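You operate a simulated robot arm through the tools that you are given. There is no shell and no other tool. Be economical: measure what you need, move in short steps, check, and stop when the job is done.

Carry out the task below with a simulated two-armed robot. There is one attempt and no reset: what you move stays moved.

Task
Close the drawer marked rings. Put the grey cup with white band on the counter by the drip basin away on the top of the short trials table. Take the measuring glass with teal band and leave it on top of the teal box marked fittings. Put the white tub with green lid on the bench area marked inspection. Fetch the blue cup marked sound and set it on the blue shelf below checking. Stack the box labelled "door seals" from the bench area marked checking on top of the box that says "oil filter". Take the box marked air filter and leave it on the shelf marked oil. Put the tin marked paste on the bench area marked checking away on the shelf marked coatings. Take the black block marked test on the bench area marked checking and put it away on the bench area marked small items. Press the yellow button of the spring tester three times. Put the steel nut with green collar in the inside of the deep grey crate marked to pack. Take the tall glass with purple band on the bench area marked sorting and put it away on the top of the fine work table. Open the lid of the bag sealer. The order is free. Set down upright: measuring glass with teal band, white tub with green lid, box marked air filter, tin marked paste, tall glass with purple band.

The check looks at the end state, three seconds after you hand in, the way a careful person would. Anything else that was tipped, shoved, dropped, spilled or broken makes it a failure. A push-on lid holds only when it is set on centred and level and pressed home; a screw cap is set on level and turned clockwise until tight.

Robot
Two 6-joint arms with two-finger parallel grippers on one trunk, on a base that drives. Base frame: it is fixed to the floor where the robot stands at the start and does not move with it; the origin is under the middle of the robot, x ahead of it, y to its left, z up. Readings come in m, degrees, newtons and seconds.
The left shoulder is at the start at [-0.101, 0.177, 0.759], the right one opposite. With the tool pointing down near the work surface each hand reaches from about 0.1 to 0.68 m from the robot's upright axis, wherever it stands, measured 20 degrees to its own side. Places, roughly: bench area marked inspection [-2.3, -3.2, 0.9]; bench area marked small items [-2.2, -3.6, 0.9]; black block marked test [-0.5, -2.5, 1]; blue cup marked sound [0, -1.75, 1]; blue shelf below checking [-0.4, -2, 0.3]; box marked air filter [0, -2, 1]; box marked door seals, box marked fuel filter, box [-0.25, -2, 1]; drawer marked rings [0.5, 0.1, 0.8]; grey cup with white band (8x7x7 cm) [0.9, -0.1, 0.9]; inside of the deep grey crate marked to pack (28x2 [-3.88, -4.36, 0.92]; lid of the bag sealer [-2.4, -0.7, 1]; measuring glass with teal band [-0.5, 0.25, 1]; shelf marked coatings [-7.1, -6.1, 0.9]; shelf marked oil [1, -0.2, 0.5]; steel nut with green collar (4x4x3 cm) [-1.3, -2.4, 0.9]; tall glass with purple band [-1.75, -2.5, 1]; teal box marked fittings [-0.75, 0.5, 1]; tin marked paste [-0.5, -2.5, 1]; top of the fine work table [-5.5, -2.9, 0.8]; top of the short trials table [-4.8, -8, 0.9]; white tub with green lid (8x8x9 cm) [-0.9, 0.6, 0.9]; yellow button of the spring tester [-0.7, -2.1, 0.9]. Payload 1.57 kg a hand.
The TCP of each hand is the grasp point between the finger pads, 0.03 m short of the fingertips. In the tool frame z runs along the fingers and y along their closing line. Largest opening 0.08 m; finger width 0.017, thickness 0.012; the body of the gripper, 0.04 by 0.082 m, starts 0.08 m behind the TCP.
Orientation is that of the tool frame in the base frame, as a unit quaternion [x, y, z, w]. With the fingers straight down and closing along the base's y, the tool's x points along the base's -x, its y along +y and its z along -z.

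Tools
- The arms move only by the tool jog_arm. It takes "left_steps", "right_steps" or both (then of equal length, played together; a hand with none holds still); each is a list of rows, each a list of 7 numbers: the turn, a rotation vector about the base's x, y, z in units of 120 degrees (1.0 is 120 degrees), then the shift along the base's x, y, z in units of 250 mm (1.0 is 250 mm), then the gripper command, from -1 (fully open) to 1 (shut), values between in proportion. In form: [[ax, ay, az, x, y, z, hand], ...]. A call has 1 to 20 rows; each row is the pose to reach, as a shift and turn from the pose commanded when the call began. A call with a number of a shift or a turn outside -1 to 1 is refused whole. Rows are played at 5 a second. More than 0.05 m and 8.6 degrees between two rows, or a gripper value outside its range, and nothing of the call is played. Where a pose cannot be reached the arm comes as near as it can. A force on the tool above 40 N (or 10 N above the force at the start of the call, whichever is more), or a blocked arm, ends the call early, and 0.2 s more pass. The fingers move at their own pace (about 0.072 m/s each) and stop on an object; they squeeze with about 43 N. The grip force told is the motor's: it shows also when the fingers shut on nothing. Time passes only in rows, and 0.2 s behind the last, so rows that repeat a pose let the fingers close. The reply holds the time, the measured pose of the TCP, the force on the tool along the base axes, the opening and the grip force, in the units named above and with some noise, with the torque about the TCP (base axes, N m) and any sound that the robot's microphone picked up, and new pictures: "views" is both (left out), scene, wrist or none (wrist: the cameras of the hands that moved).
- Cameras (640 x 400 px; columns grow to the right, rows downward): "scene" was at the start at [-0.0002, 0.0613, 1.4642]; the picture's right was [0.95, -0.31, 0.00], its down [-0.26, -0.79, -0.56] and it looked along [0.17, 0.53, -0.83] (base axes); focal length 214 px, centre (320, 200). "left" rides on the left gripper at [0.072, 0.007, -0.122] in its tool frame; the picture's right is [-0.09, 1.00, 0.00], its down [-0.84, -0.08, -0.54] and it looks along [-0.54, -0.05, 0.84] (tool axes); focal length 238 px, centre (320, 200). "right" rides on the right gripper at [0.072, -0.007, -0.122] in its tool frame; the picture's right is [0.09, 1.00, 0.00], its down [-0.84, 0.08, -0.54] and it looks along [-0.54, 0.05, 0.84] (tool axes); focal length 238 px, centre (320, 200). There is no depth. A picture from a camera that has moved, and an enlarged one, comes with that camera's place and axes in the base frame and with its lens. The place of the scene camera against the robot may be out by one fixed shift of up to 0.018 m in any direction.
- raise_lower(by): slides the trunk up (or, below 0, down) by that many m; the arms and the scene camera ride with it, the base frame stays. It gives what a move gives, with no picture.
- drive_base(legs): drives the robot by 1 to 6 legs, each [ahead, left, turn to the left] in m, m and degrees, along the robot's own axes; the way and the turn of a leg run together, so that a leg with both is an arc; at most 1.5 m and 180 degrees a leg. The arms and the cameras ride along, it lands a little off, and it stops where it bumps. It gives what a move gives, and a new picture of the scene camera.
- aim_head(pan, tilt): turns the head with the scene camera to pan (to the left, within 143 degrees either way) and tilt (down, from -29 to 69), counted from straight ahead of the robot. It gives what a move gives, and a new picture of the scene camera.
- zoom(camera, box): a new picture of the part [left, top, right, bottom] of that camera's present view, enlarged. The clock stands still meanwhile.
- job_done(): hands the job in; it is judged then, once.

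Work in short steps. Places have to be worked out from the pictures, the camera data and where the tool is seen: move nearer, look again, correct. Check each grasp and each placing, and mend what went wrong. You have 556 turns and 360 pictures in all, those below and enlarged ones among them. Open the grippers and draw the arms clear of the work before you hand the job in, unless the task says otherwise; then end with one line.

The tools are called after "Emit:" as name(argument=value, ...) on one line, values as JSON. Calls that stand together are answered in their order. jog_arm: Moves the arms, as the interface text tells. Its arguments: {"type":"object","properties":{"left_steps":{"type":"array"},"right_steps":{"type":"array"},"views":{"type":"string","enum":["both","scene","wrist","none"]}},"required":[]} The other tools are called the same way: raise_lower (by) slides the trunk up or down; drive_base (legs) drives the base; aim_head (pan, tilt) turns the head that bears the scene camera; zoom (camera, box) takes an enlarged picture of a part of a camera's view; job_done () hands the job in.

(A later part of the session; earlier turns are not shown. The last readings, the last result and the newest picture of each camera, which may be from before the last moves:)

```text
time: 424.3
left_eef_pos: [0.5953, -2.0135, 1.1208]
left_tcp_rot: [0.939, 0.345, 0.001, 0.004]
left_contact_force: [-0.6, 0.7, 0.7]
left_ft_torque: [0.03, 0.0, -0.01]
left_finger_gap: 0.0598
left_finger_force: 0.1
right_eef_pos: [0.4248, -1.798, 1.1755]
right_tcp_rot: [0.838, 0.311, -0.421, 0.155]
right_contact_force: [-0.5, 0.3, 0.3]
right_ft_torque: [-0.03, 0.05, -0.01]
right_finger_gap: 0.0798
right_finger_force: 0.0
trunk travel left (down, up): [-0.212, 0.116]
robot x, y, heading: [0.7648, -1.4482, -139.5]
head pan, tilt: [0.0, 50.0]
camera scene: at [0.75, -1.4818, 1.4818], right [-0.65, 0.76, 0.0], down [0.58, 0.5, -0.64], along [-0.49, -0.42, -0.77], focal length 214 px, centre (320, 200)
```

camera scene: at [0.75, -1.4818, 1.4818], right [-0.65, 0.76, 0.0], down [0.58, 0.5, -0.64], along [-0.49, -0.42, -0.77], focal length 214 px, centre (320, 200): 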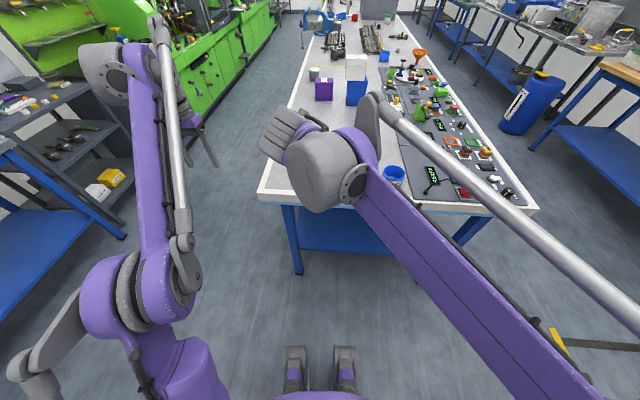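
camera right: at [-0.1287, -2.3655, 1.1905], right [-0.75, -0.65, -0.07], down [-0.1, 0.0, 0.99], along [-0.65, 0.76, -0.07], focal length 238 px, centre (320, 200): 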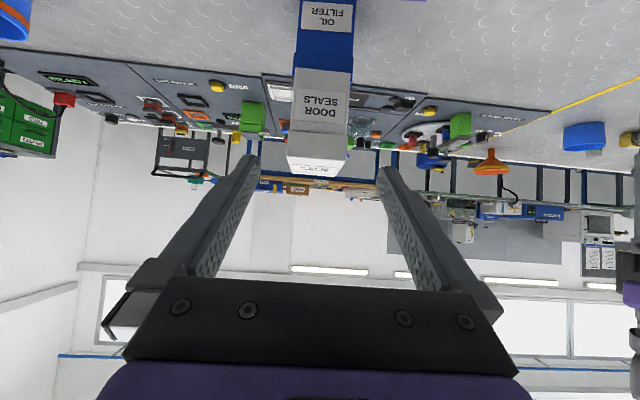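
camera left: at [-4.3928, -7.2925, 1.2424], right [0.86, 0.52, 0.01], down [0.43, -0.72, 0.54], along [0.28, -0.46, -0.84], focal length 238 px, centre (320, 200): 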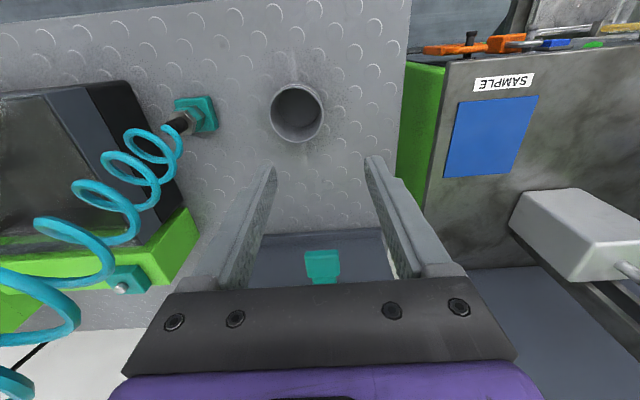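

Emit:
drive_base(legs=[[0.0, 0, -3.7]])

Emit:
jog_arm(right_steps=[[0, 0, 0, -0.05, 0.13, 0, -1], [0, 0, 0, -0.1, 0.26, 0, -1], [0, 0, 0, -0.15, 0.39, 0, -1], [0, 0, 0, -0.2, 0.52, 0, -1], [0, 0, 0, -0.25, 0.65, 0, -1], [0, 0, 0, -0.25, 0.8, 0, -1]])

```text
time: 425.2
left_eef_pos: [0.5598, -2.0007, 1.1208]
left_tcp_rot: [0.949, 0.314, 0.001, 0.003]
left_contact_force: [0.5, 0.1, 0.4]
left_ft_torque: [0.02, -0.02, 0.01]
left_finger_gap: 0.0598
left_finger_force: 0.1
right_eef_pos: [0.4029, -1.7765, 1.1759]
right_tcp_rot: [0.847, 0.284, -0.426, 0.142]
right_contact_force: [-0.4, 0.5, 0.3]
right_ft_torque: [0.0, 0.03, 0.02]
right_finger_gap: 0.08
right_finger_force: 0.1
trunk travel left (down, up): [-0.212, 0.116]
robot x, y, heading: [0.7605, -1.449, -143.4]
head pan, tilt: [0.0, 50.0]
camera scene: at [0.7484, -1.4799, 1.4818], right [-0.6, 0.8, 0.0], down [0.61, 0.46, -0.64], along [-0.52, -0.38, -0.77], focal length 214 px, centre (320, 200)
```

scene: 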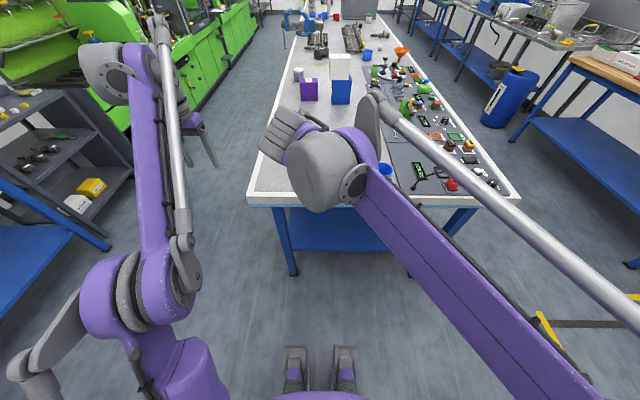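

```text
time: 426.6
left_eef_pos: [0.5599, -2.0002, 1.1217]
left_tcp_rot: [0.949, 0.314, 0.0, 0.004]
left_contact_force: [-0.3, -0.7, -0.3]
left_ft_torque: [-0.01, 0.02, -0.01]
left_finger_gap: 0.0599
left_finger_force: 0.1
right_eef_pos: [0.3423, -1.5741, 1.1775]
right_tcp_rot: [0.847, 0.284, -0.427, 0.142]
right_contact_force: [0.6, 0.1, 0.0]
right_ft_torque: [0.02, 0.01, -0.04]
right_finger_gap: 0.08
right_finger_force: 0.0
trunk travel left (down, up): [-0.212, 0.116]
robot x, y, heading: [0.7621, -1.4488, -143.6]
head pan, tilt: [0.0, 50.0]
camera scene: at [0.7494, -1.4788, 1.4818], right [-0.6, 0.8, 0.0], down [0.61, 0.46, -0.64], along [-0.52, -0.38, -0.77], focal length 214 px, centre (320, 200)
camera right: at [0.4504, -1.484, 1.1915], right [0.64, -0.76, -0.07], down [0.0, -0.1, 0.99], along [-0.77, -0.64, -0.07], focal length 238 px, centre (320, 200)
```

scene: 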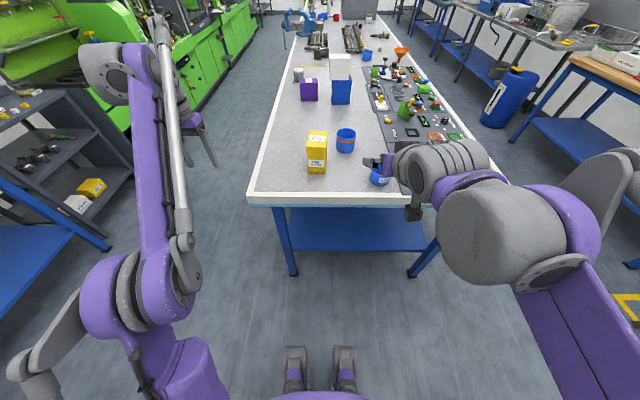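
right: 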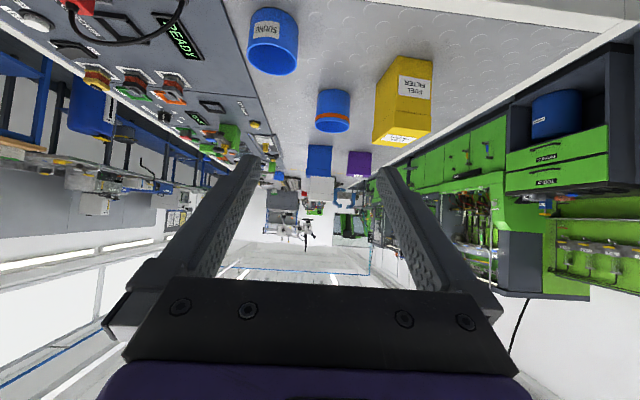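

Emit:
jog_arm(right_steps=[[-0.006, 0.009, 0, -0.1, -0.006, -0.15, -1], [-0.013, 0.017, 0, -0.2, -0.011, -0.3, -1], [-0.019, 0.026, 0, -0.3, -0.017, -0.45, -1], [-0.026, 0.035, 0, -0.4, -0.022, -0.6, -1], [-0.032, 0.0435, 0, -0.502, -0.028, -0.76, -1]], views="wrist")

Emit:
zoom(camera="scene", box=[280, 110, 480, 230])

```text
time: 427.8
left_eef_pos: [0.5577, -2.0011, 1.1203]
left_tcp_rot: [0.949, 0.314, 0.003, 0.004]
left_contact_force: [-0.5, 0.5, 0.1]
left_ft_torque: [-0.02, -0.01, 0.0]
left_finger_gap: 0.06
left_finger_force: 0.1
right_eef_pos: [0.2146, -1.58, 0.9834]
right_tcp_rot: [0.821, 0.275, -0.474, 0.158]
right_contact_force: [0.6, 0.3, -0.8]
right_ft_torque: [0.03, -0.01, 0.0]
right_finger_gap: 0.0799
right_finger_force: 0.1
trunk travel left (down, up): [-0.212, 0.116]
robot x, y, heading: [0.7586, -1.4499, -143.5]
head pan, tilt: [0.0, 50.0]
camera right: at [0.3236, -1.4899, 0.9819], right [0.64, -0.77, -0.08], down [0.09, -0.03, 1.0], along [-0.77, -0.64, 0.05], focal length 238 px, centre (320, 200)
```

right: 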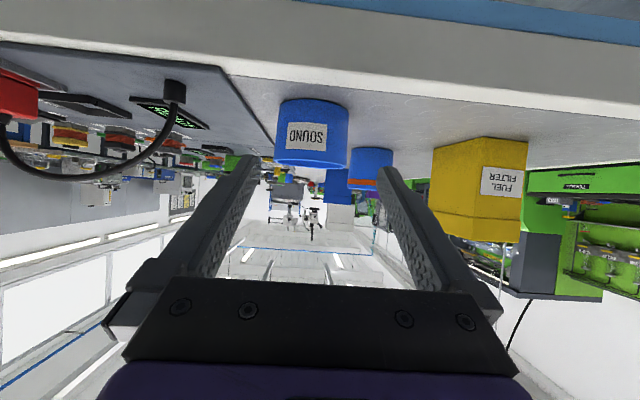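

```text
3.20 times, centred on (380, 170) of scene
camera zoom: at [0.7471, -1.4801, 1.4818], right [-0.6, 0.8, 0.0], down [0.62, 0.46, -0.64], along [-0.51, -0.38, -0.77], focal length 686 px, centre (128, 296)
```

zoom: 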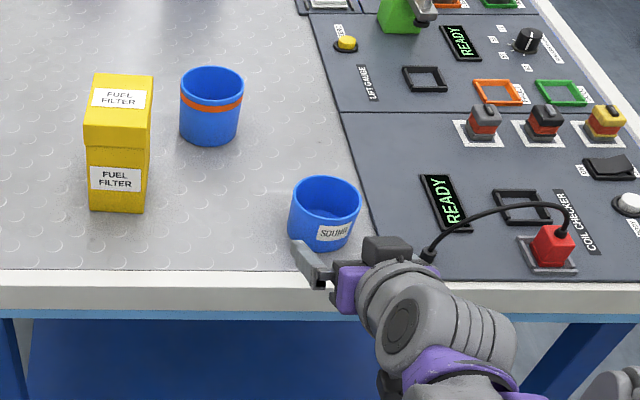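

The cup's rim (~8 cm) is as wide as the gripper, so I'll pinch its left wall with the tool tilted ~40°.

Emit:
jog_arm(right_steps=[[0.033, -0.045, 0, -0.023, -0.067, 0.08, -1], [0.066, -0.089, 0, -0.047, -0.134, 0.15, -1], [0.099, -0.134, 0, -0.07, -0.201, 0.2, -1]], views="wrist")

```text
time: 428.6
left_eef_pos: [0.5587, -2.0014, 1.1208]
left_tcp_rot: [0.95, 0.314, 0.001, 0.003]
left_contact_force: [-1.4, -0.4, -0.5]
left_ft_torque: [0.02, -0.02, 0.03]
left_finger_gap: 0.0599
left_finger_force: 0.0
right_eef_pos: [0.1978, -1.6333, 1.0334]
right_tcp_rot: [0.892, 0.298, -0.322, 0.109]
right_contact_force: [0.0, -0.1, 0.5]
right_ft_torque: [-0.03, -0.05, 0.01]
right_finger_gap: 0.0798
right_finger_force: 0.1
trunk travel left (down, up): [-0.212, 0.116]
robot x, y, heading: [0.7638, -1.4547, -143.4]
head pan, tilt: [0.0, 50.0]
camera right: at [0.2995, -1.547, 1.0811], right [0.66, -0.75, -0.06], down [-0.19, -0.24, 0.95], along [-0.73, -0.61, -0.3], focal length 238 px, centre (320, 200)
```

right: 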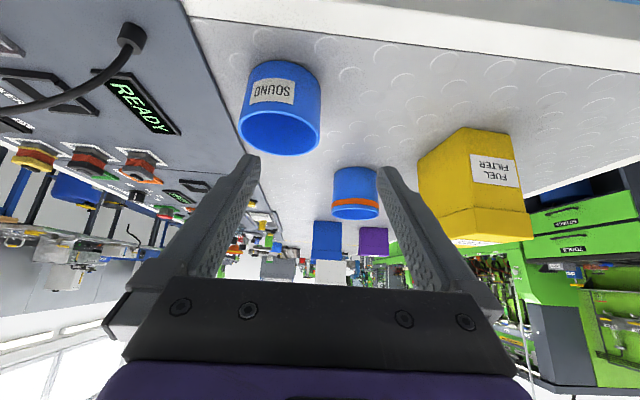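

Emit:
jog_arm(right_steps=[[0, 0, 0, -0.066, -0.045, -0.122, -1], [0, 0, 0, -0.131, -0.09, -0.244, -1], [0, 0, 0, -0.197, -0.136, -0.366, -1]], views="wrist")

```text
time: 429.4
left_eef_pos: [0.5591, -2.0013, 1.1204]
left_tcp_rot: [0.949, 0.315, 0.002, 0.003]
left_contact_force: [-0.6, 0.2, 0.6]
left_ft_torque: [0.03, -0.02, -0.02]
left_finger_gap: 0.0598
left_finger_force: 0.1
right_eef_pos: [0.1472, -1.669, 0.9418]
right_tcp_rot: [0.891, 0.299, -0.323, 0.109]
right_contact_force: [-0.8, -0.1, -0.1]
right_ft_torque: [0.03, 0.01, -0.01]
right_finger_gap: 0.0798
right_finger_force: 0.1
trunk travel left (down, up): [-0.212, 0.116]
robot x, y, heading: [0.764, -1.4546, -143.2]
head pan, tilt: [0.0, 50.0]
camera right: at [0.2495, -1.5831, 0.9897], right [0.66, -0.75, -0.06], down [-0.19, -0.24, 0.95], along [-0.73, -0.61, -0.3], focal length 238 px, centre (320, 200)
```

right: 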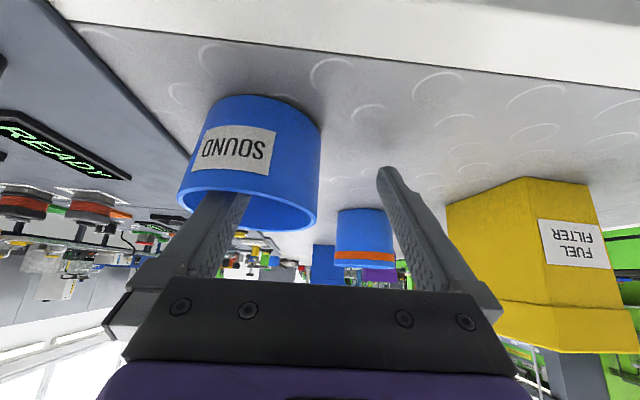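

Emit:
jog_arm(right_steps=[[0, 0, 0, 0, 0, 0, -0.3], [0, 0, 0, 0, 0, 0, 0.4], [0, 0, 0, 0, 0, 0, 1], [0, 0, 0, 0, 0, 0, 1], [0, 0, 0, 0, 0, 0, 1], [0, 0, 0, 0, 0, 0.12, 1], [0, 0, 0, 0, 0, 0.24, 1], [0, 0, 0, 0, 0, 0.36, 1]])

```text
time: 431.2
left_eef_pos: [0.56, -2.0004, 1.1211]
left_tcp_rot: [0.949, 0.314, 0.001, 0.004]
left_contact_force: [-0.2, 0.6, -0.5]
left_ft_torque: [0.01, -0.03, 0.0]
left_finger_gap: 0.0602
left_finger_force: 0.0
right_eef_pos: [0.1482, -1.6698, 1.0325]
right_tcp_rot: [0.891, 0.299, -0.323, 0.108]
right_contact_force: [-0.3, -0.2, 0.1]
right_ft_torque: [-0.03, -0.01, -0.03]
right_finger_gap: 0.0108
right_finger_force: 28.8
trunk travel left (down, up): [-0.212, 0.116]
robot x, y, heading: [0.7644, -1.4505, -142.9]
head pan, tilt: [0.0, 50.0]
camera scene: at [0.7487, -1.4798, 1.4818], right [-0.6, 0.8, 0.0], down [0.61, 0.46, -0.64], along [-0.52, -0.38, -0.77], focal length 214 px, centre (320, 200)
camera right: at [0.251, -1.5835, 1.0806], right [0.66, -0.75, -0.06], down [-0.19, -0.24, 0.95], along [-0.73, -0.61, -0.3], focal length 238 px, centre (320, 200)
```

scene: 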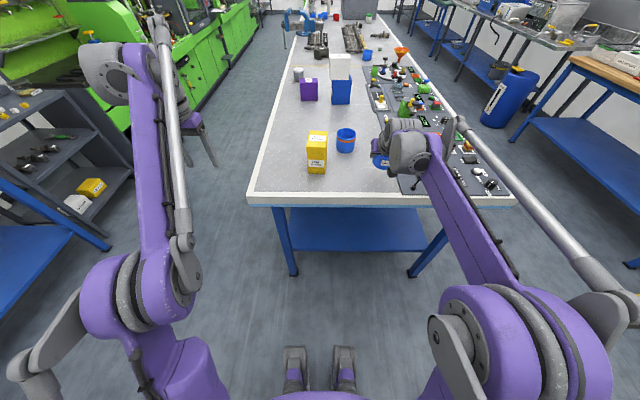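
right: 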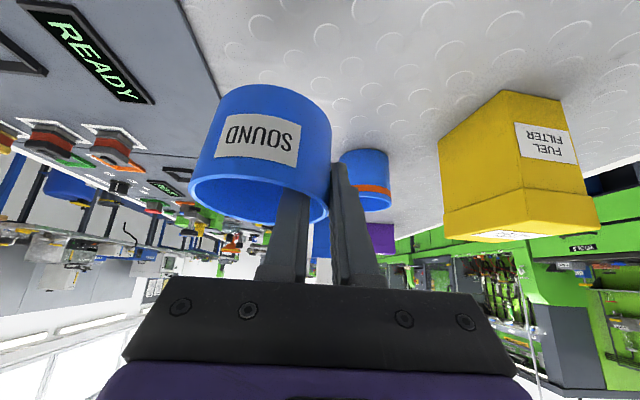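

Cup pinched. Back off, lower the trunk and arm to shelf height.

Emit:
drive_base(legs=[[-0.3, 0, 0]])

Emit:
raise_lower(by=-0.205)

Emit:
jog_arm(right_steps=[[0, 0, 0, 0, 0, -0.17, 1], [0, 0, 0, 0, 0, -0.34, 1], [0, 0, 0, 0, 0, -0.5, 1], [0, 0, 0, 0, 0, -0.67, 1], [0, 0, 0, 0, 0, -0.84, 1], [0, 0, 0, 0, 0, -1.0, 1]], views="both")

```text
time: 433.2
left_eef_pos: [0.7923, -1.8255, 1.1218]
left_tcp_rot: [0.95, 0.313, 0.001, 0.003]
left_contact_force: [0.2, 1.4, 0.2]
left_ft_torque: [-0.01, -0.01, -0.02]
left_finger_gap: 0.0599
left_finger_force: 0.0
right_eef_pos: [0.3831, -1.4941, 1.033]
right_tcp_rot: [0.892, 0.297, -0.324, 0.109]
right_contact_force: [-0.8, -0.5, -0.3]
right_ft_torque: [-0.05, 0.02, -0.03]
right_finger_gap: 0.0107
right_finger_force: 28.8
trunk travel left (down, up): [-0.212, 0.116]
robot x, y, heading: [0.9947, -1.2751, -143.5]
head pan, tilt: [0.0, 50.0]
camera scene: at [0.9837, -1.3051, 1.4818], right [-0.6, 0.8, 0.0], down [0.62, 0.46, -0.64], along [-0.52, -0.38, -0.77], focal length 214 px, centre (320, 200)
```

scene: 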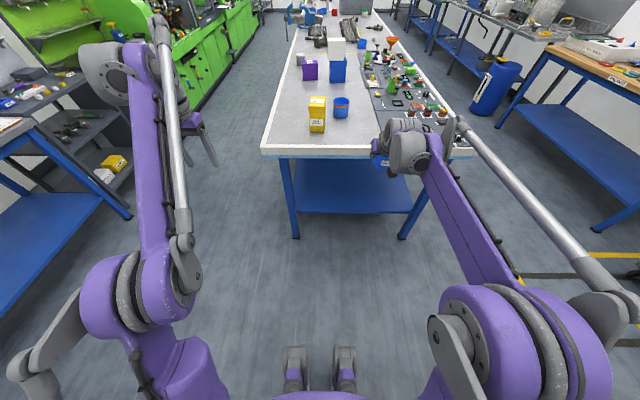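

```text
time: 435.4
left_eef_pos: [0.7947, -1.827, 0.9153]
left_tcp_rot: [0.95, 0.313, 0.001, 0.004]
left_contact_force: [-1.3, 0.0, -0.1]
left_ft_torque: [0.02, 0.02, -0.02]
left_finger_gap: 0.06
left_finger_force: 0.1
right_eef_pos: [0.382, -1.494, 0.8279]
right_tcp_rot: [0.892, 0.298, -0.324, 0.108]
right_contact_force: [0.8, -0.5, -1.2]
right_ft_torque: [-0.03, -0.13, 0.03]
right_finger_gap: 0.0107
right_finger_force: 28.8
trunk travel left (down, up): [-0.007, 0.321]
robot x, y, heading: [0.9996, -1.2751, -143.3]
head pan, tilt: [0.0, 50.0]
```

```text
time: 436.8
left_eef_pos: [0.7935, -1.8262, 0.9153]
left_tcp_rot: [0.95, 0.313, 0.002, 0.003]
left_contact_force: [0.9, -0.7, 0.5]
left_ft_torque: [-0.03, 0.02, 0.0]
left_finger_gap: 0.0598
left_finger_force: 0.1
right_eef_pos: [0.3839, -1.4942, 0.5803]
right_tcp_rot: [0.891, 0.297, -0.324, 0.109]
right_contact_force: [0.7, 1.0, -0.1]
right_ft_torque: [-0.01, 0.0, -0.01]
right_finger_gap: 0.0107
right_finger_force: 28.6
trunk travel left (down, up): [-0.007, 0.321]
robot x, y, heading: [0.9951, -1.2734, -143.4]
head pan, tilt: [0.0, 50.0]
camera scene: at [0.9442, -1.3342, 1.2736], right [-0.6, 0.8, 0.0], down [0.62, 0.46, -0.64], along [-0.52, -0.38, -0.77], focal length 214 px, centre (320, 200)
camera right: at [0.4872, -1.408, 0.6271], right [0.65, -0.75, -0.06], down [-0.19, -0.24, 0.95], along [-0.73, -0.61, -0.3], focal length 238 px, centre (320, 200)
```

scene: 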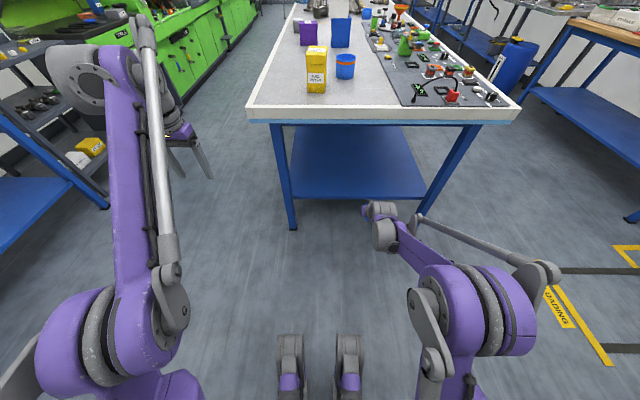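
right: 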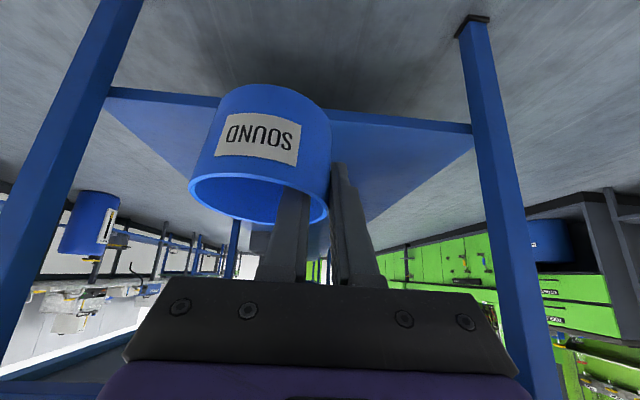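

Shelf top ≈0.29, near edge u≈-0.88. Raise the left hand clear, lower the right to 0.42, then drive in under the bench end.

Emit:
jog_arm(right_steps=[[0, 0, 0, 0, 0, -0.15, 1], [0, 0, 0, 0, 0, -0.3, 1], [0, 0, 0, 0, 0, -0.45, 1], [0, 0, 0, 0, 0, -0.58, 1], [0, 0, 0, 0, 0, -0.58, 1], [0, 0, 0, 0, 0, -0.58, 1]], left_steps=[[0, 0, 0, 0, 0, 0.17, -1], [0, 0, 0, 0, 0, 0.34, -1], [0, 0, 0, 0, 0, 0.5, -1], [0, 0, 0, 0, 0, 0.67, -1], [0, 0, 0, 0, 0, 0.84, -1], [0, 0, 0, 0, 0, 0.98, -1]], views="none")

Emit:
drive_base(legs=[[0.3, 0, 0]])

Emit:
jog_arm(right_steps=[[0, 0, 0, 0, 0, 0, 1]], views="wrist")

```text
time: 438.2
left_eef_pos: [0.8295, -1.7829, 0.9951]
left_tcp_rot: [0.95, 0.313, 0.001, 0.004]
left_contact_force: [0.2, -1.1, 0.9]
left_ft_torque: [0.03, -0.01, -0.02]
left_finger_gap: 0.0799
left_finger_force: 0.1
left hand out of reach, approached as far as the arm can: row 1, 2, 3, 4, 5, 6
right_eef_pos: [0.3851, -1.4917, 0.4337]
right_tcp_rot: [0.892, 0.297, -0.323, 0.108]
right_contact_force: [0.8, 0.4, -0.4]
right_ft_torque: [-0.01, -0.05, -0.04]
right_finger_gap: 0.0103
right_finger_force: 28.9
trunk travel left (down, up): [-0.007, 0.321]
robot x, y, heading: [0.9997, -1.2773, -143.4]
head pan, tilt: [0.0, 50.0]
```

```text
time: 440.2
left_eef_pos: [0.5992, -1.9583, 0.9947]
left_tcp_rot: [0.949, 0.315, 0.001, 0.004]
left_contact_force: [-0.2, 0.3, 0.1]
left_ft_torque: [0.05, -0.03, 0.04]
left_finger_gap: 0.0801
left_finger_force: 0.2
right_eef_pos: [0.1502, -1.6707, 0.4349]
right_tcp_rot: [0.891, 0.3, -0.323, 0.11]
right_contact_force: [0.0, -0.7, -0.5]
right_ft_torque: [0.0, 0.0, -0.02]
right_finger_gap: 0.0105
right_finger_force: 28.2
trunk travel left (down, up): [-0.007, 0.321]
robot x, y, heading: [0.7621, -1.452, -143.2]
head pan, tilt: [0.0, 50.0]
camera scene: at [0.7105, -1.5089, 1.2736], right [-0.6, 0.8, 0.0], down [0.61, 0.46, -0.64], along [-0.51, -0.39, -0.77], focal length 214 px, centre (320, 200)
```

scene: 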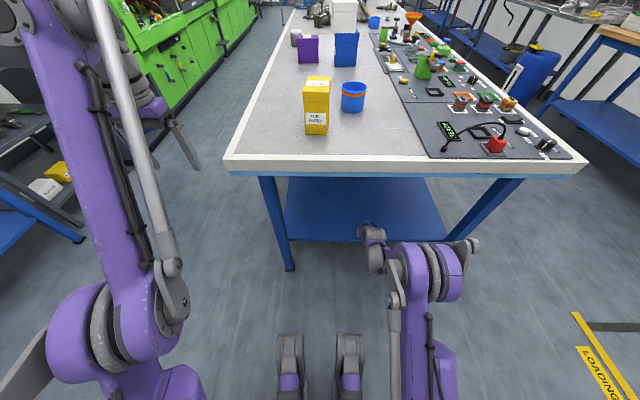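

```text
time: 440.6
left_eef_pos: [0.5983, -1.9584, 0.9946]
left_tcp_rot: [0.949, 0.315, 0.001, 0.004]
left_contact_force: [0.3, 0.8, 0.4]
left_ft_torque: [0.03, 0.01, -0.01]
left_finger_gap: 0.08
left_finger_force: 0.1
right_eef_pos: [0.1507, -1.6692, 0.4346]
right_tcp_rot: [0.891, 0.299, -0.323, 0.109]
right_contact_force: [-0.1, -1.0, -0.7]
right_ft_torque: [0.01, 0.0, 0.01]
right_finger_gap: 0.0105
right_finger_force: 27.9
trunk travel left (down, up): [-0.007, 0.321]
robot x, y, heading: [0.7633, -1.4518, -143.3]
head pan, tilt: [0.0, 50.0]
camera right: at [0.2531, -1.5832, 0.4816], right [0.66, -0.75, -0.06], down [-0.19, -0.24, 0.95], along [-0.73, -0.62, -0.3], focal length 238 px, centre (320, 200)
```

right: 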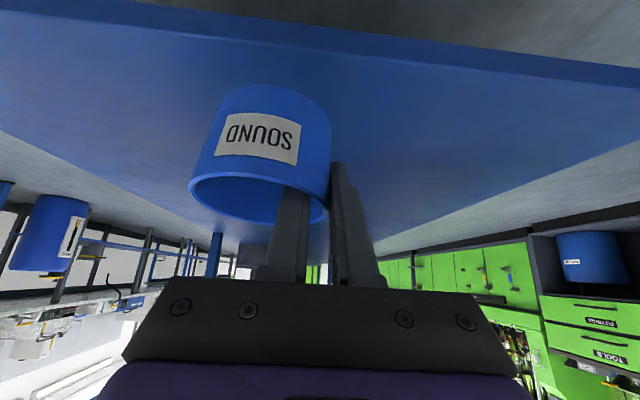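

Emit:
drive_base(legs=[[0.13, 0, 0]])

Emit:
jog_arm(right_steps=[[0, 0, 0, 0, 0, -0.12, 1], [0, 0, 0, 0, 0, -0.24, 1], [0, 0, 0, 0, 0, -0.28, 1], [0, 0, 0, 0, 0, -0.28, 1]], views="wrist")

```text
time: 441.9
left_eef_pos: [0.4951, -2.0362, 0.9941]
left_tcp_rot: [0.949, 0.316, 0.002, 0.003]
left_contact_force: [-0.3, 0.0, -0.5]
left_ft_torque: [0.04, -0.02, 0.01]
left_finger_gap: 0.0799
left_finger_force: 0.1
right_eef_pos: [0.0485, -1.7474, 0.4343]
right_tcp_rot: [0.891, 0.299, -0.323, 0.109]
right_contact_force: [0.3, -0.8, 0.2]
right_ft_torque: [0.0, -0.01, 0.03]
right_finger_gap: 0.0105
right_finger_force: 28.6
trunk travel left (down, up): [-0.007, 0.321]
robot x, y, heading: [0.6649, -1.5278, -143.1]
head pan, tilt: [0.0, 50.0]
camera scene: at [0.6074, -1.586, 1.2736], right [-0.6, 0.8, 0.0], down [0.61, 0.46, -0.64], along [-0.51, -0.38, -0.77], focal length 214 px, centre (320, 200)
```

scene: 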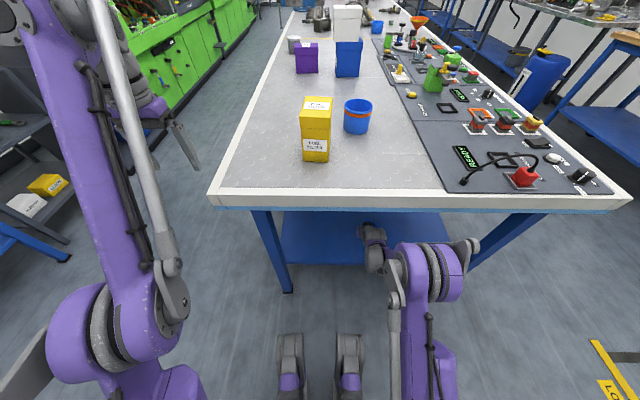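

```text
time: 442.9
left_eef_pos: [0.4951, -2.0352, 0.9945]
left_tcp_rot: [0.949, 0.316, 0.001, 0.004]
left_contact_force: [0.4, -0.2, -0.3]
left_ft_torque: [-0.02, -0.01, -0.01]
left_finger_gap: 0.0798
left_finger_force: 0.0
right_eef_pos: [0.0491, -1.7445, 0.3658]
right_tcp_rot: [0.891, 0.3, -0.322, 0.11]
right_contact_force: [0.3, -0.1, -0.8]
right_ft_torque: [-0.01, -0.01, 0.02]
right_finger_gap: 0.0105
right_finger_force: 28.2
trunk travel left (down, up): [-0.007, 0.321]
robot x, y, heading: [0.6619, -1.5304, -143.2]
head pan, tilt: [0.0, 50.0]
camera right: at [0.1495, -1.6588, 0.4128], right [0.66, -0.75, -0.06], down [-0.19, -0.24, 0.95], along [-0.73, -0.62, -0.3], focal length 238 px, centre (320, 200)
```

right: 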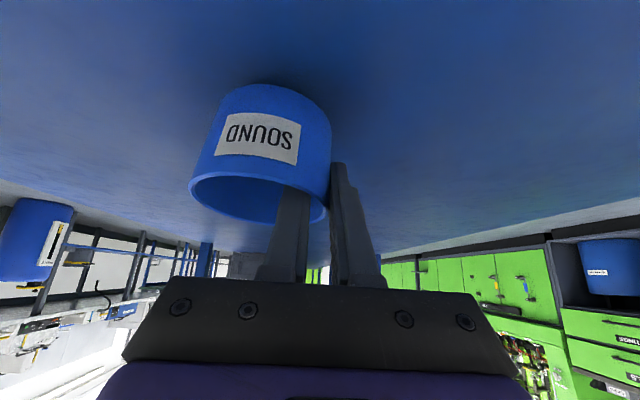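

Emit:
jog_arm(right_steps=[[0, 0, 0, 0, 0, -0.015, 1], [0, 0, 0, 0, 0, -0.03, 1], [0, 0, 0, 0, 0, -0.04, 1], [0, 0, 0, 0, 0, -0.05, 1], [0, 0, 0, 0, 0, -0.05, 1]], views="none")

```text
time: 444.1
left_eef_pos: [0.4955, -2.0355, 0.9949]
left_tcp_rot: [0.949, 0.315, 0.001, 0.003]
left_contact_force: [-0.5, -0.4, 0.1]
left_ft_torque: [-0.03, 0.03, 0.02]
left_finger_gap: 0.0804
left_finger_force: 0.0
right_eef_pos: [0.0488, -1.747, 0.3513]
right_tcp_rot: [0.891, 0.3, -0.323, 0.109]
right_contact_force: [-1.3, -0.3, 0.8]
right_ft_torque: [0.04, 0.09, -0.02]
right_finger_gap: 0.0102
right_finger_force: 28.1
trunk travel left (down, up): [-0.007, 0.321]
robot x, y, heading: [0.6606, -1.5267, -143.1]
head pan, tilt: [0.0, 50.0]
```

Emit:
jog_arm(right_steps=[[0, 0, 0, 0, 0, -0.01, 1], [0, 0, 0, 0, 0, -0.02, 1], [0, 0, 0, 0, 0, -0.02, 1]], views="wrist")

```text
time: 444.9
left_eef_pos: [0.4959, -2.0347, 0.9949]
left_tcp_rot: [0.949, 0.316, 0.0, 0.003]
left_contact_force: [0.4, 0.4, -0.1]
left_ft_torque: [0.01, -0.02, 0.02]
left_finger_gap: 0.0799
left_finger_force: 0.1
right_eef_pos: [0.0483, -1.7456, 0.347]
right_tcp_rot: [0.89, 0.3, -0.324, 0.11]
right_contact_force: [1.4, 0.2, 13.5]
right_ft_torque: [0.7, 0.02, -0.08]
right_finger_gap: 0.0107
right_finger_force: 28.1
trunk travel left (down, up): [-0.007, 0.321]
robot x, y, heading: [0.6627, -1.5293, -143.4]
head pan, tilt: [0.0, 50.0]
camera right: at [0.1505, -1.6597, 0.3947], right [0.66, -0.75, -0.06], down [-0.19, -0.24, 0.95], along [-0.73, -0.62, -0.3], focal length 238 px, centre (320, 200)
```

right: 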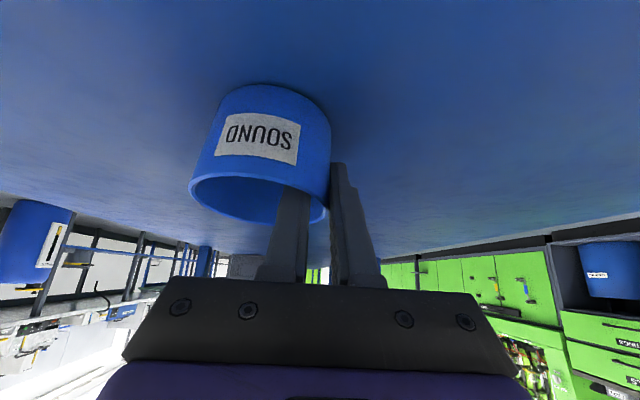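

Contact with the shelf. Open and withdraw upward/back.

Emit:
jog_arm(right_steps=[[0, 0, 0, 0, 0, 0.004, 0.7], [0, 0, 0, 0, 0, 0.004, 0.3], [0, 0, 0, 0, 0, 0.004, 0], [0, 0, 0, 0, 0, 0.004, -0.2], [0, 0, 0, 0, 0, 0.004, -0.2], [0, 0, 0, 0.066, 0.045, 0.125, -0.2], [0, 0, 0, 0.131, 0.09, 0.25, -0.2], [0, 0, 0, 0.197, 0.136, 0.37, -0.2], [0, 0, 0, 0.32, 0.22, 0.4, -0.2], [0, 0, 0, 0.44, 0.31, 0.4, -0.2], [0, 0, 0, 0.56, 0.4, 0.4, -0.2]], views="wrist")

```text
time: 447.3
left_eef_pos: [0.4956, -2.0358, 0.9949]
left_tcp_rot: [0.949, 0.316, 0.001, 0.003]
left_contact_force: [-0.6, -0.2, -0.2]
left_ft_torque: [-0.01, -0.01, 0.0]
left_finger_gap: 0.0799
left_finger_force: 0.0
right_eef_pos: [0.1899, -1.6436, 0.4457]
right_tcp_rot: [0.891, 0.3, -0.323, 0.11]
right_contact_force: [-0.4, 0.5, 0.7]
right_ft_torque: [0.02, -0.03, -0.01]
right_finger_gap: 0.048
right_finger_force: 0.0
trunk travel left (down, up): [-0.007, 0.321]
robot x, y, heading: [0.6624, -1.5284, -143.3]
head pan, tilt: [0.0, 50.0]
camera right: at [0.2909, -1.5571, 0.4937], right [0.66, -0.75, -0.06], down [-0.19, -0.24, 0.95], along [-0.73, -0.62, -0.3], focal length 238 px, centre (320, 200)
```

right: 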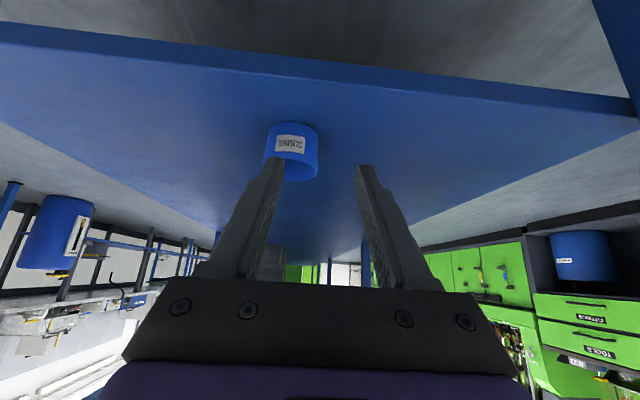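

Sound cup stands on the blue shelf. Back out, raise up, and go around to the far side for the tin and the test block.

Emit:
drive_base(legs=[[-0.35, 0, 0]])

Emit:
raise_lower(by=0.205)

Emit:
jog_arm(right_steps=[[0, 0, 0, 0, 0, 0.17, -1], [0, 0, 0, 0, 0, 0.34, -1], [0, 0, 0, 0, 0, 0.5, -1], [0, 0, 0, 0, 0, 0.67, -1], [0, 0, 0, 0, 0, 0.84, -1], [0, 0, 0, 0, 0, 1.0, -1]], views="none")

Emit:
jog_arm(right_steps=[[0, 0, 0, 0, 0, 0.17, -1], [0, 0, 0, 0, 0, 0.34, -1], [0, 0, 0, 0, 0, 0.5, -1], [0, 0, 0, 0, 0, 0.67, -1], [0, 0, 0, 0, 0, 0.84, -1], [0, 0, 0, 0, 0, 1.0, -1]], views="none")

Emit:
drive_base(legs=[[0, 0.85, 0], [0, 0, -90], [0, 1.45, 0]])

```text
time: 449.5
left_eef_pos: [0.7676, -1.8328, 0.9955]
left_tcp_rot: [0.948, 0.318, 0.0, 0.004]
left_contact_force: [-0.2, -0.1, 0.4]
left_ft_torque: [-0.01, 0.02, 0.03]
left_finger_gap: 0.0801
left_finger_force: 0.0
right_eef_pos: [0.4579, -1.4434, 0.4468]
right_tcp_rot: [0.89, 0.3, -0.324, 0.11]
right_contact_force: [-0.2, 0.1, 0.3]
right_ft_torque: [0.0, 0.03, 0.01]
right_finger_gap: 0.048
right_finger_force: 0.0
trunk travel left (down, up): [-0.007, 0.321]
robot x, y, heading: [0.929, -1.327, -143.0]
head pan, tilt: [0.0, 50.0]
camera scene: at [0.8779, -1.3833, 1.2736], right [-0.6, 0.8, 0.0], down [0.61, 0.46, -0.64], along [-0.51, -0.39, -0.77], focal length 214 px, centre (320, 200)
```

scene: 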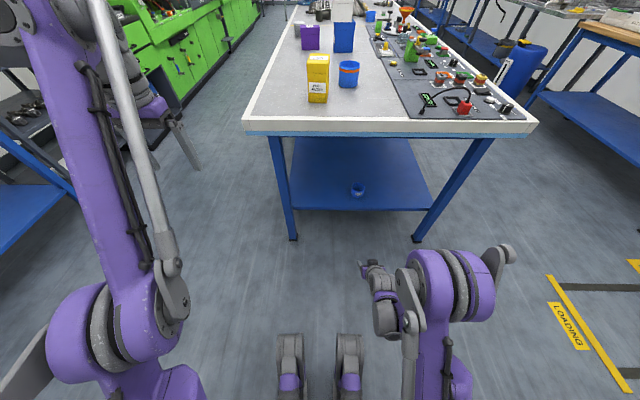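

```text
time: 451.7
left_eef_pos: [0.7941, -1.8141, 1.2319]
left_tcp_rot: [0.948, 0.317, -0.032, 0.014]
left_contact_force: [0.3, -0.5, -0.8]
left_ft_torque: [-0.01, 0.01, 0.01]
left_finger_gap: 0.08
left_finger_force: 0.0
right_eef_pos: [0.4586, -1.444, 0.6514]
right_tcp_rot: [0.891, 0.301, -0.323, 0.11]
right_contact_force: [-1.0, -0.5, 0.2]
right_ft_torque: [-0.03, 0.04, 0.01]
right_finger_gap: 0.048
right_finger_force: 0.0
trunk travel left (down, up): [-0.212, 0.116]
robot x, y, heading: [0.9315, -1.3255, -143.1]
head pan, tilt: [0.0, 50.0]
```

```text
time: 453.1
left_eef_pos: [0.7931, -1.8121, 1.2325]
left_tcp_rot: [0.948, 0.317, -0.032, 0.014]
left_contact_force: [0.6, -0.1, 0.5]
left_ft_torque: [0.0, 0.01, -0.04]
left_finger_gap: 0.0796
left_finger_force: 0.1
right_eef_pos: [0.4578, -1.4411, 0.9003]
right_tcp_rot: [0.89, 0.301, -0.323, 0.111]
right_contact_force: [0.5, 0.0, 0.1]
right_ft_torque: [-0.03, -0.01, 0.0]
right_finger_gap: 0.0801
right_finger_force: 0.0
trunk travel left (down, up): [-0.212, 0.116]
robot x, y, heading: [0.933, -1.3255, -142.9]
head pan, tilt: [0.0, 50.0]
```

```text
time: 454.5
left_eef_pos: [0.7933, -1.8124, 1.2318]
left_tcp_rot: [0.948, 0.317, -0.031, 0.015]
left_contact_force: [0.6, 0.5, 0.9]
left_ft_torque: [0.0, -0.01, -0.01]
left_finger_gap: 0.0797
left_finger_force: 0.0
right_eef_pos: [0.4554, -1.4441, 1.152]
right_tcp_rot: [0.89, 0.301, -0.324, 0.11]
right_contact_force: [0.4, -0.6, 0.3]
right_ft_torque: [-0.02, 0.02, 0.0]
right_finger_gap: 0.08
right_finger_force: 0.0
trunk travel left (down, up): [-0.212, 0.116]
robot x, y, heading: [0.9303, -1.3282, -143.0]
head pan, tilt: [0.0, 50.0]
```

```text
time: 478.9
left_eef_pos: [-0.2645, -2.735, 1.2313]
left_tcp_rot: [0.891, -0.452, -0.033, -0.012]
left_contact_force: [0.2, 0.2, 0.5]
left_ft_torque: [-0.02, -0.02, 0.03]
left_finger_gap: 0.0802
left_finger_force: 0.1
right_eef_pos: [0.109, -2.4014, 1.1515]
right_tcp_rot: [0.84, -0.421, -0.306, -0.152]
right_contact_force: [0.5, -0.4, -0.7]
right_ft_torque: [0.01, 0.01, 0.03]
right_finger_gap: 0.08
right_finger_force: 0.0
trunk travel left (down, up): [-0.212, 0.116]
robot x, y, heading: [0.2189, -2.8762, 126.5]
head pan, tilt: [0.0, 50.0]
camera scene: at [0.2157, -2.8527, 1.4818], right [0.81, 0.59, 0.0], down [0.45, -0.62, -0.64], along [-0.38, 0.52, -0.77], focal length 214 px, centre (320, 200)
```

scene: 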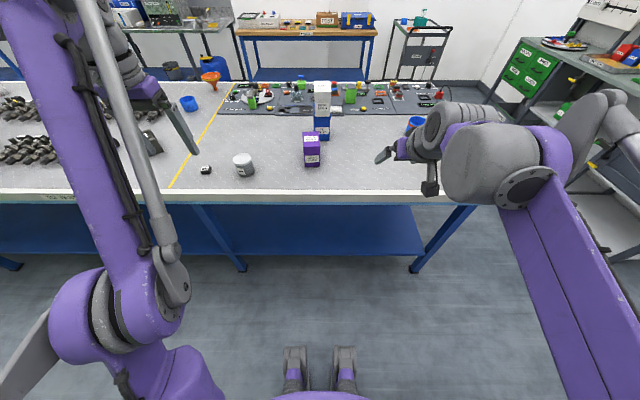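

Emit:
zoom(camera="scene", box=[170, 130, 330, 230])

```text
4.00 times, centred on (250, 180) of scene
camera zoom: at [0.2157, -2.8527, 1.4818], right [0.81, 0.59, 0.0], down [0.45, -0.62, -0.64], along [-0.38, 0.52, -0.77], focal length 858 px, centre (600, 280)
```

zoom: 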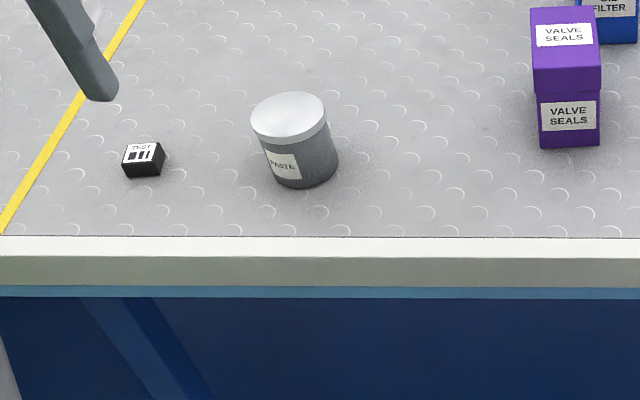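

Emit:
drive_base(legs=[[0.13, 0.28, 0.6]])

Emit:
jog_arm(left_steps=[[0, 0, 0, 0.0, 0.0, -0.15, -1], [0, 0, 0, 0.0, 0.0, -0.3, -1], [0, 0, 0, 0.0, 0.0, -0.45, -1]])

```text
time: 482.0
left_eef_pos: [-0.5689, -2.8024, 1.2319]
left_tcp_rot: [0.891, -0.452, -0.033, -0.012]
left_contact_force: [0.5, 0.4, 0.1]
left_ft_torque: [0.02, -0.01, -0.01]
left_finger_gap: 0.0801
left_finger_force: 0.1
right_eef_pos: [-0.1944, -2.4674, 1.1505]
right_tcp_rot: [0.84, -0.421, -0.306, -0.152]
right_contact_force: [-0.1, -0.4, 0.5]
right_ft_torque: [-0.01, -0.02, 0.03]
right_finger_gap: 0.0801
right_finger_force: 0.2
trunk travel left (down, up): [-0.212, 0.116]
robot x, y, heading: [-0.0799, -2.9415, 126.5]
head pan, tilt: [0.0, 50.0]
camera scene: at [-0.0885, -2.9198, 1.4818], right [0.81, 0.59, 0.0], down [0.45, -0.62, -0.64], along [-0.38, 0.52, -0.77], focal length 214 px, centre (320, 200)
```

scene: 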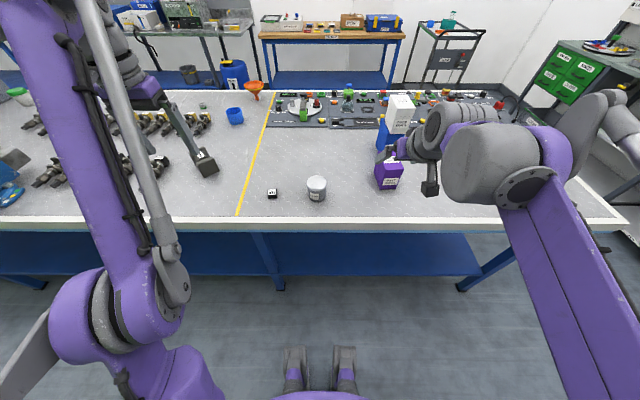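

```text
time: 482.8
left_eef_pos: [-0.5677, -2.8008, 1.1157]
left_tcp_rot: [0.892, -0.451, -0.033, -0.013]
left_contact_force: [-0.2, 0.5, 1.4]
left_ft_torque: [-0.01, -0.01, 0.02]
left_finger_gap: 0.08
left_finger_force: 0.1
right_eef_pos: [-0.1949, -2.4695, 1.151]
right_tcp_rot: [0.84, -0.422, -0.306, -0.152]
right_contact_force: [0.3, 0.8, -1.0]
right_ft_torque: [-0.01, -0.01, 0.02]
right_finger_gap: 0.0801
right_finger_force: 0.0
trunk travel left (down, up): [-0.212, 0.116]
robot x, y, heading: [-0.0824, -2.9419, 126.5]
head pan, tilt: [0.0, 50.0]
camera scene: at [-0.088, -2.92, 1.4818], right [0.81, 0.59, 0.0], down [0.45, -0.62, -0.64], along [-0.38, 0.52, -0.77], focal length 214 px, centre (320, 200)
camera left: at [-0.5236, -2.8695, 1.2334], right [-0.86, -0.52, 0.01], down [-0.41, 0.69, 0.6], along [-0.32, 0.51, -0.8], focal length 238 px, centre (320, 200)
```

scene: 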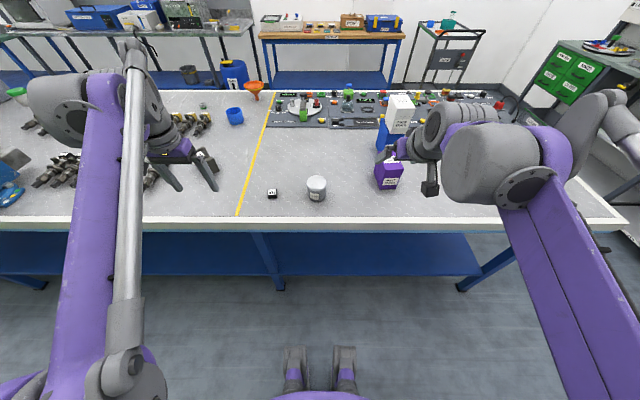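
left: 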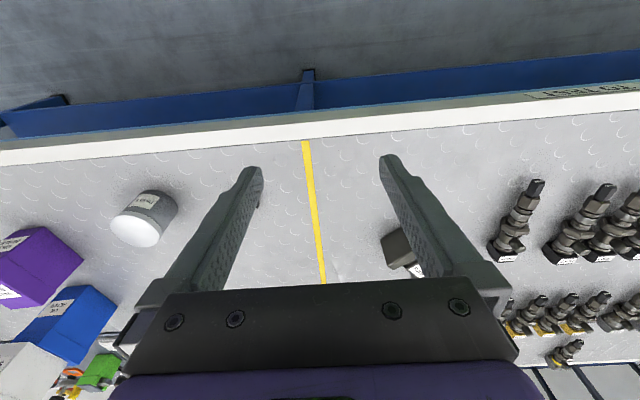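

Emit:
jog_arm(left_steps=[[-0.009, -0.007, 0, 0.033, 0.162, -0.05, -1], [-0.018, -0.014, 0, 0.067, 0.324, -0.1, -1], [-0.027, -0.02, 0, 0.1, 0.487, -0.2, -1], [-0.027, -0.02, 0, 0.134, 0.649, -0.3, -1], [-0.027, -0.02, 0, 0.15, 0.76, -0.35, -1]], views="wrist")

```text
time: 484.0
left_eef_pos: [-0.528, -2.6129, 1.0301]
left_tcp_rot: [0.892, -0.452, 0.0, 0.004]
left_contact_force: [0.2, 0.1, 0.3]
left_ft_torque: [0.0, 0.0, 0.0]
left_finger_gap: 0.0799
left_finger_force: 0.0
right_eef_pos: [-0.1944, -2.4678, 1.1514]
right_tcp_rot: [0.84, -0.422, -0.306, -0.152]
right_contact_force: [-1.0, -0.2, 0.6]
right_ft_torque: [-0.01, -0.02, -0.04]
right_finger_gap: 0.08
right_finger_force: 0.1
trunk travel left (down, up): [-0.212, 0.116]
robot x, y, heading: [-0.0807, -2.9432, 126.3]
head pan, tilt: [0.0, 50.0]
camera left: at [-0.4893, -2.6738, 1.1517], right [-0.86, -0.51, 0.01], down [-0.43, 0.72, 0.54], along [-0.28, 0.46, -0.84], focal length 238 px, centre (320, 200)
```

left: 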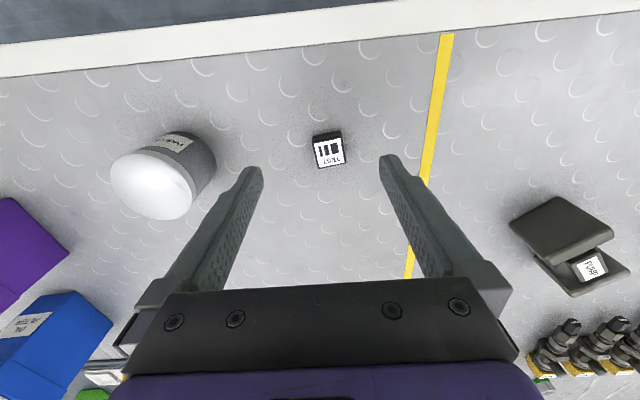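

Emit:
jog_arm(left_steps=[[0, 0, 0, -0.059, 0.036, -0.1, -1], [0, 0, 0, -0.059, 0.036, -0.25, -1], [0, 0, 0, -0.059, 0.036, -0.39, -1], [0, 0, 0, -0.059, 0.036, -0.39, 0.2], [0, 0, 0, -0.059, 0.036, -0.39, 1], [0, 0, 0, -0.059, 0.036, -0.39, 1]], views="wrist")

```text
time: 485.4
left_eef_pos: [-0.5432, -2.6011, 0.9336]
left_tcp_rot: [0.892, -0.452, -0.001, 0.003]
left_contact_force: [0.3, 0.2, -0.2]
left_ft_torque: [-0.02, 0.01, -0.01]
left_finger_gap: 0.0307
left_finger_force: 35.6
right_eef_pos: [-0.1944, -2.4677, 1.1513]
right_tcp_rot: [0.84, -0.422, -0.306, -0.152]
right_contact_force: [0.7, -0.7, -0.3]
right_ft_torque: [0.03, 0.0, -0.02]
right_finger_gap: 0.0802
right_finger_force: 0.1
trunk travel left (down, up): [-0.212, 0.116]
robot x, y, heading: [-0.0819, -2.9449, 126.2]
head pan, tilt: [0.0, 50.0]
camera left: at [-0.5036, -2.664, 1.0548], right [-0.86, -0.51, 0.01], down [-0.43, 0.72, 0.54], along [-0.28, 0.46, -0.84], focal length 238 px, centre (320, 200)
```

left: 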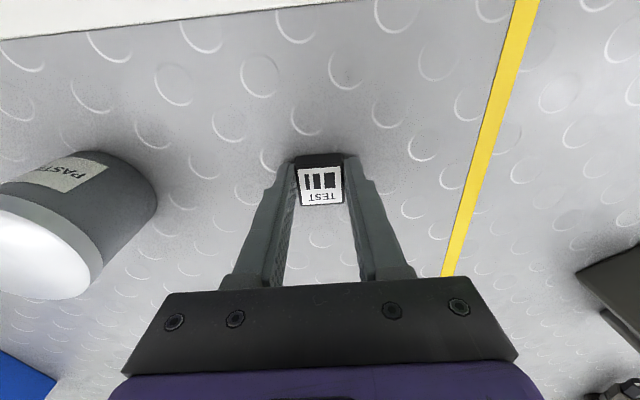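

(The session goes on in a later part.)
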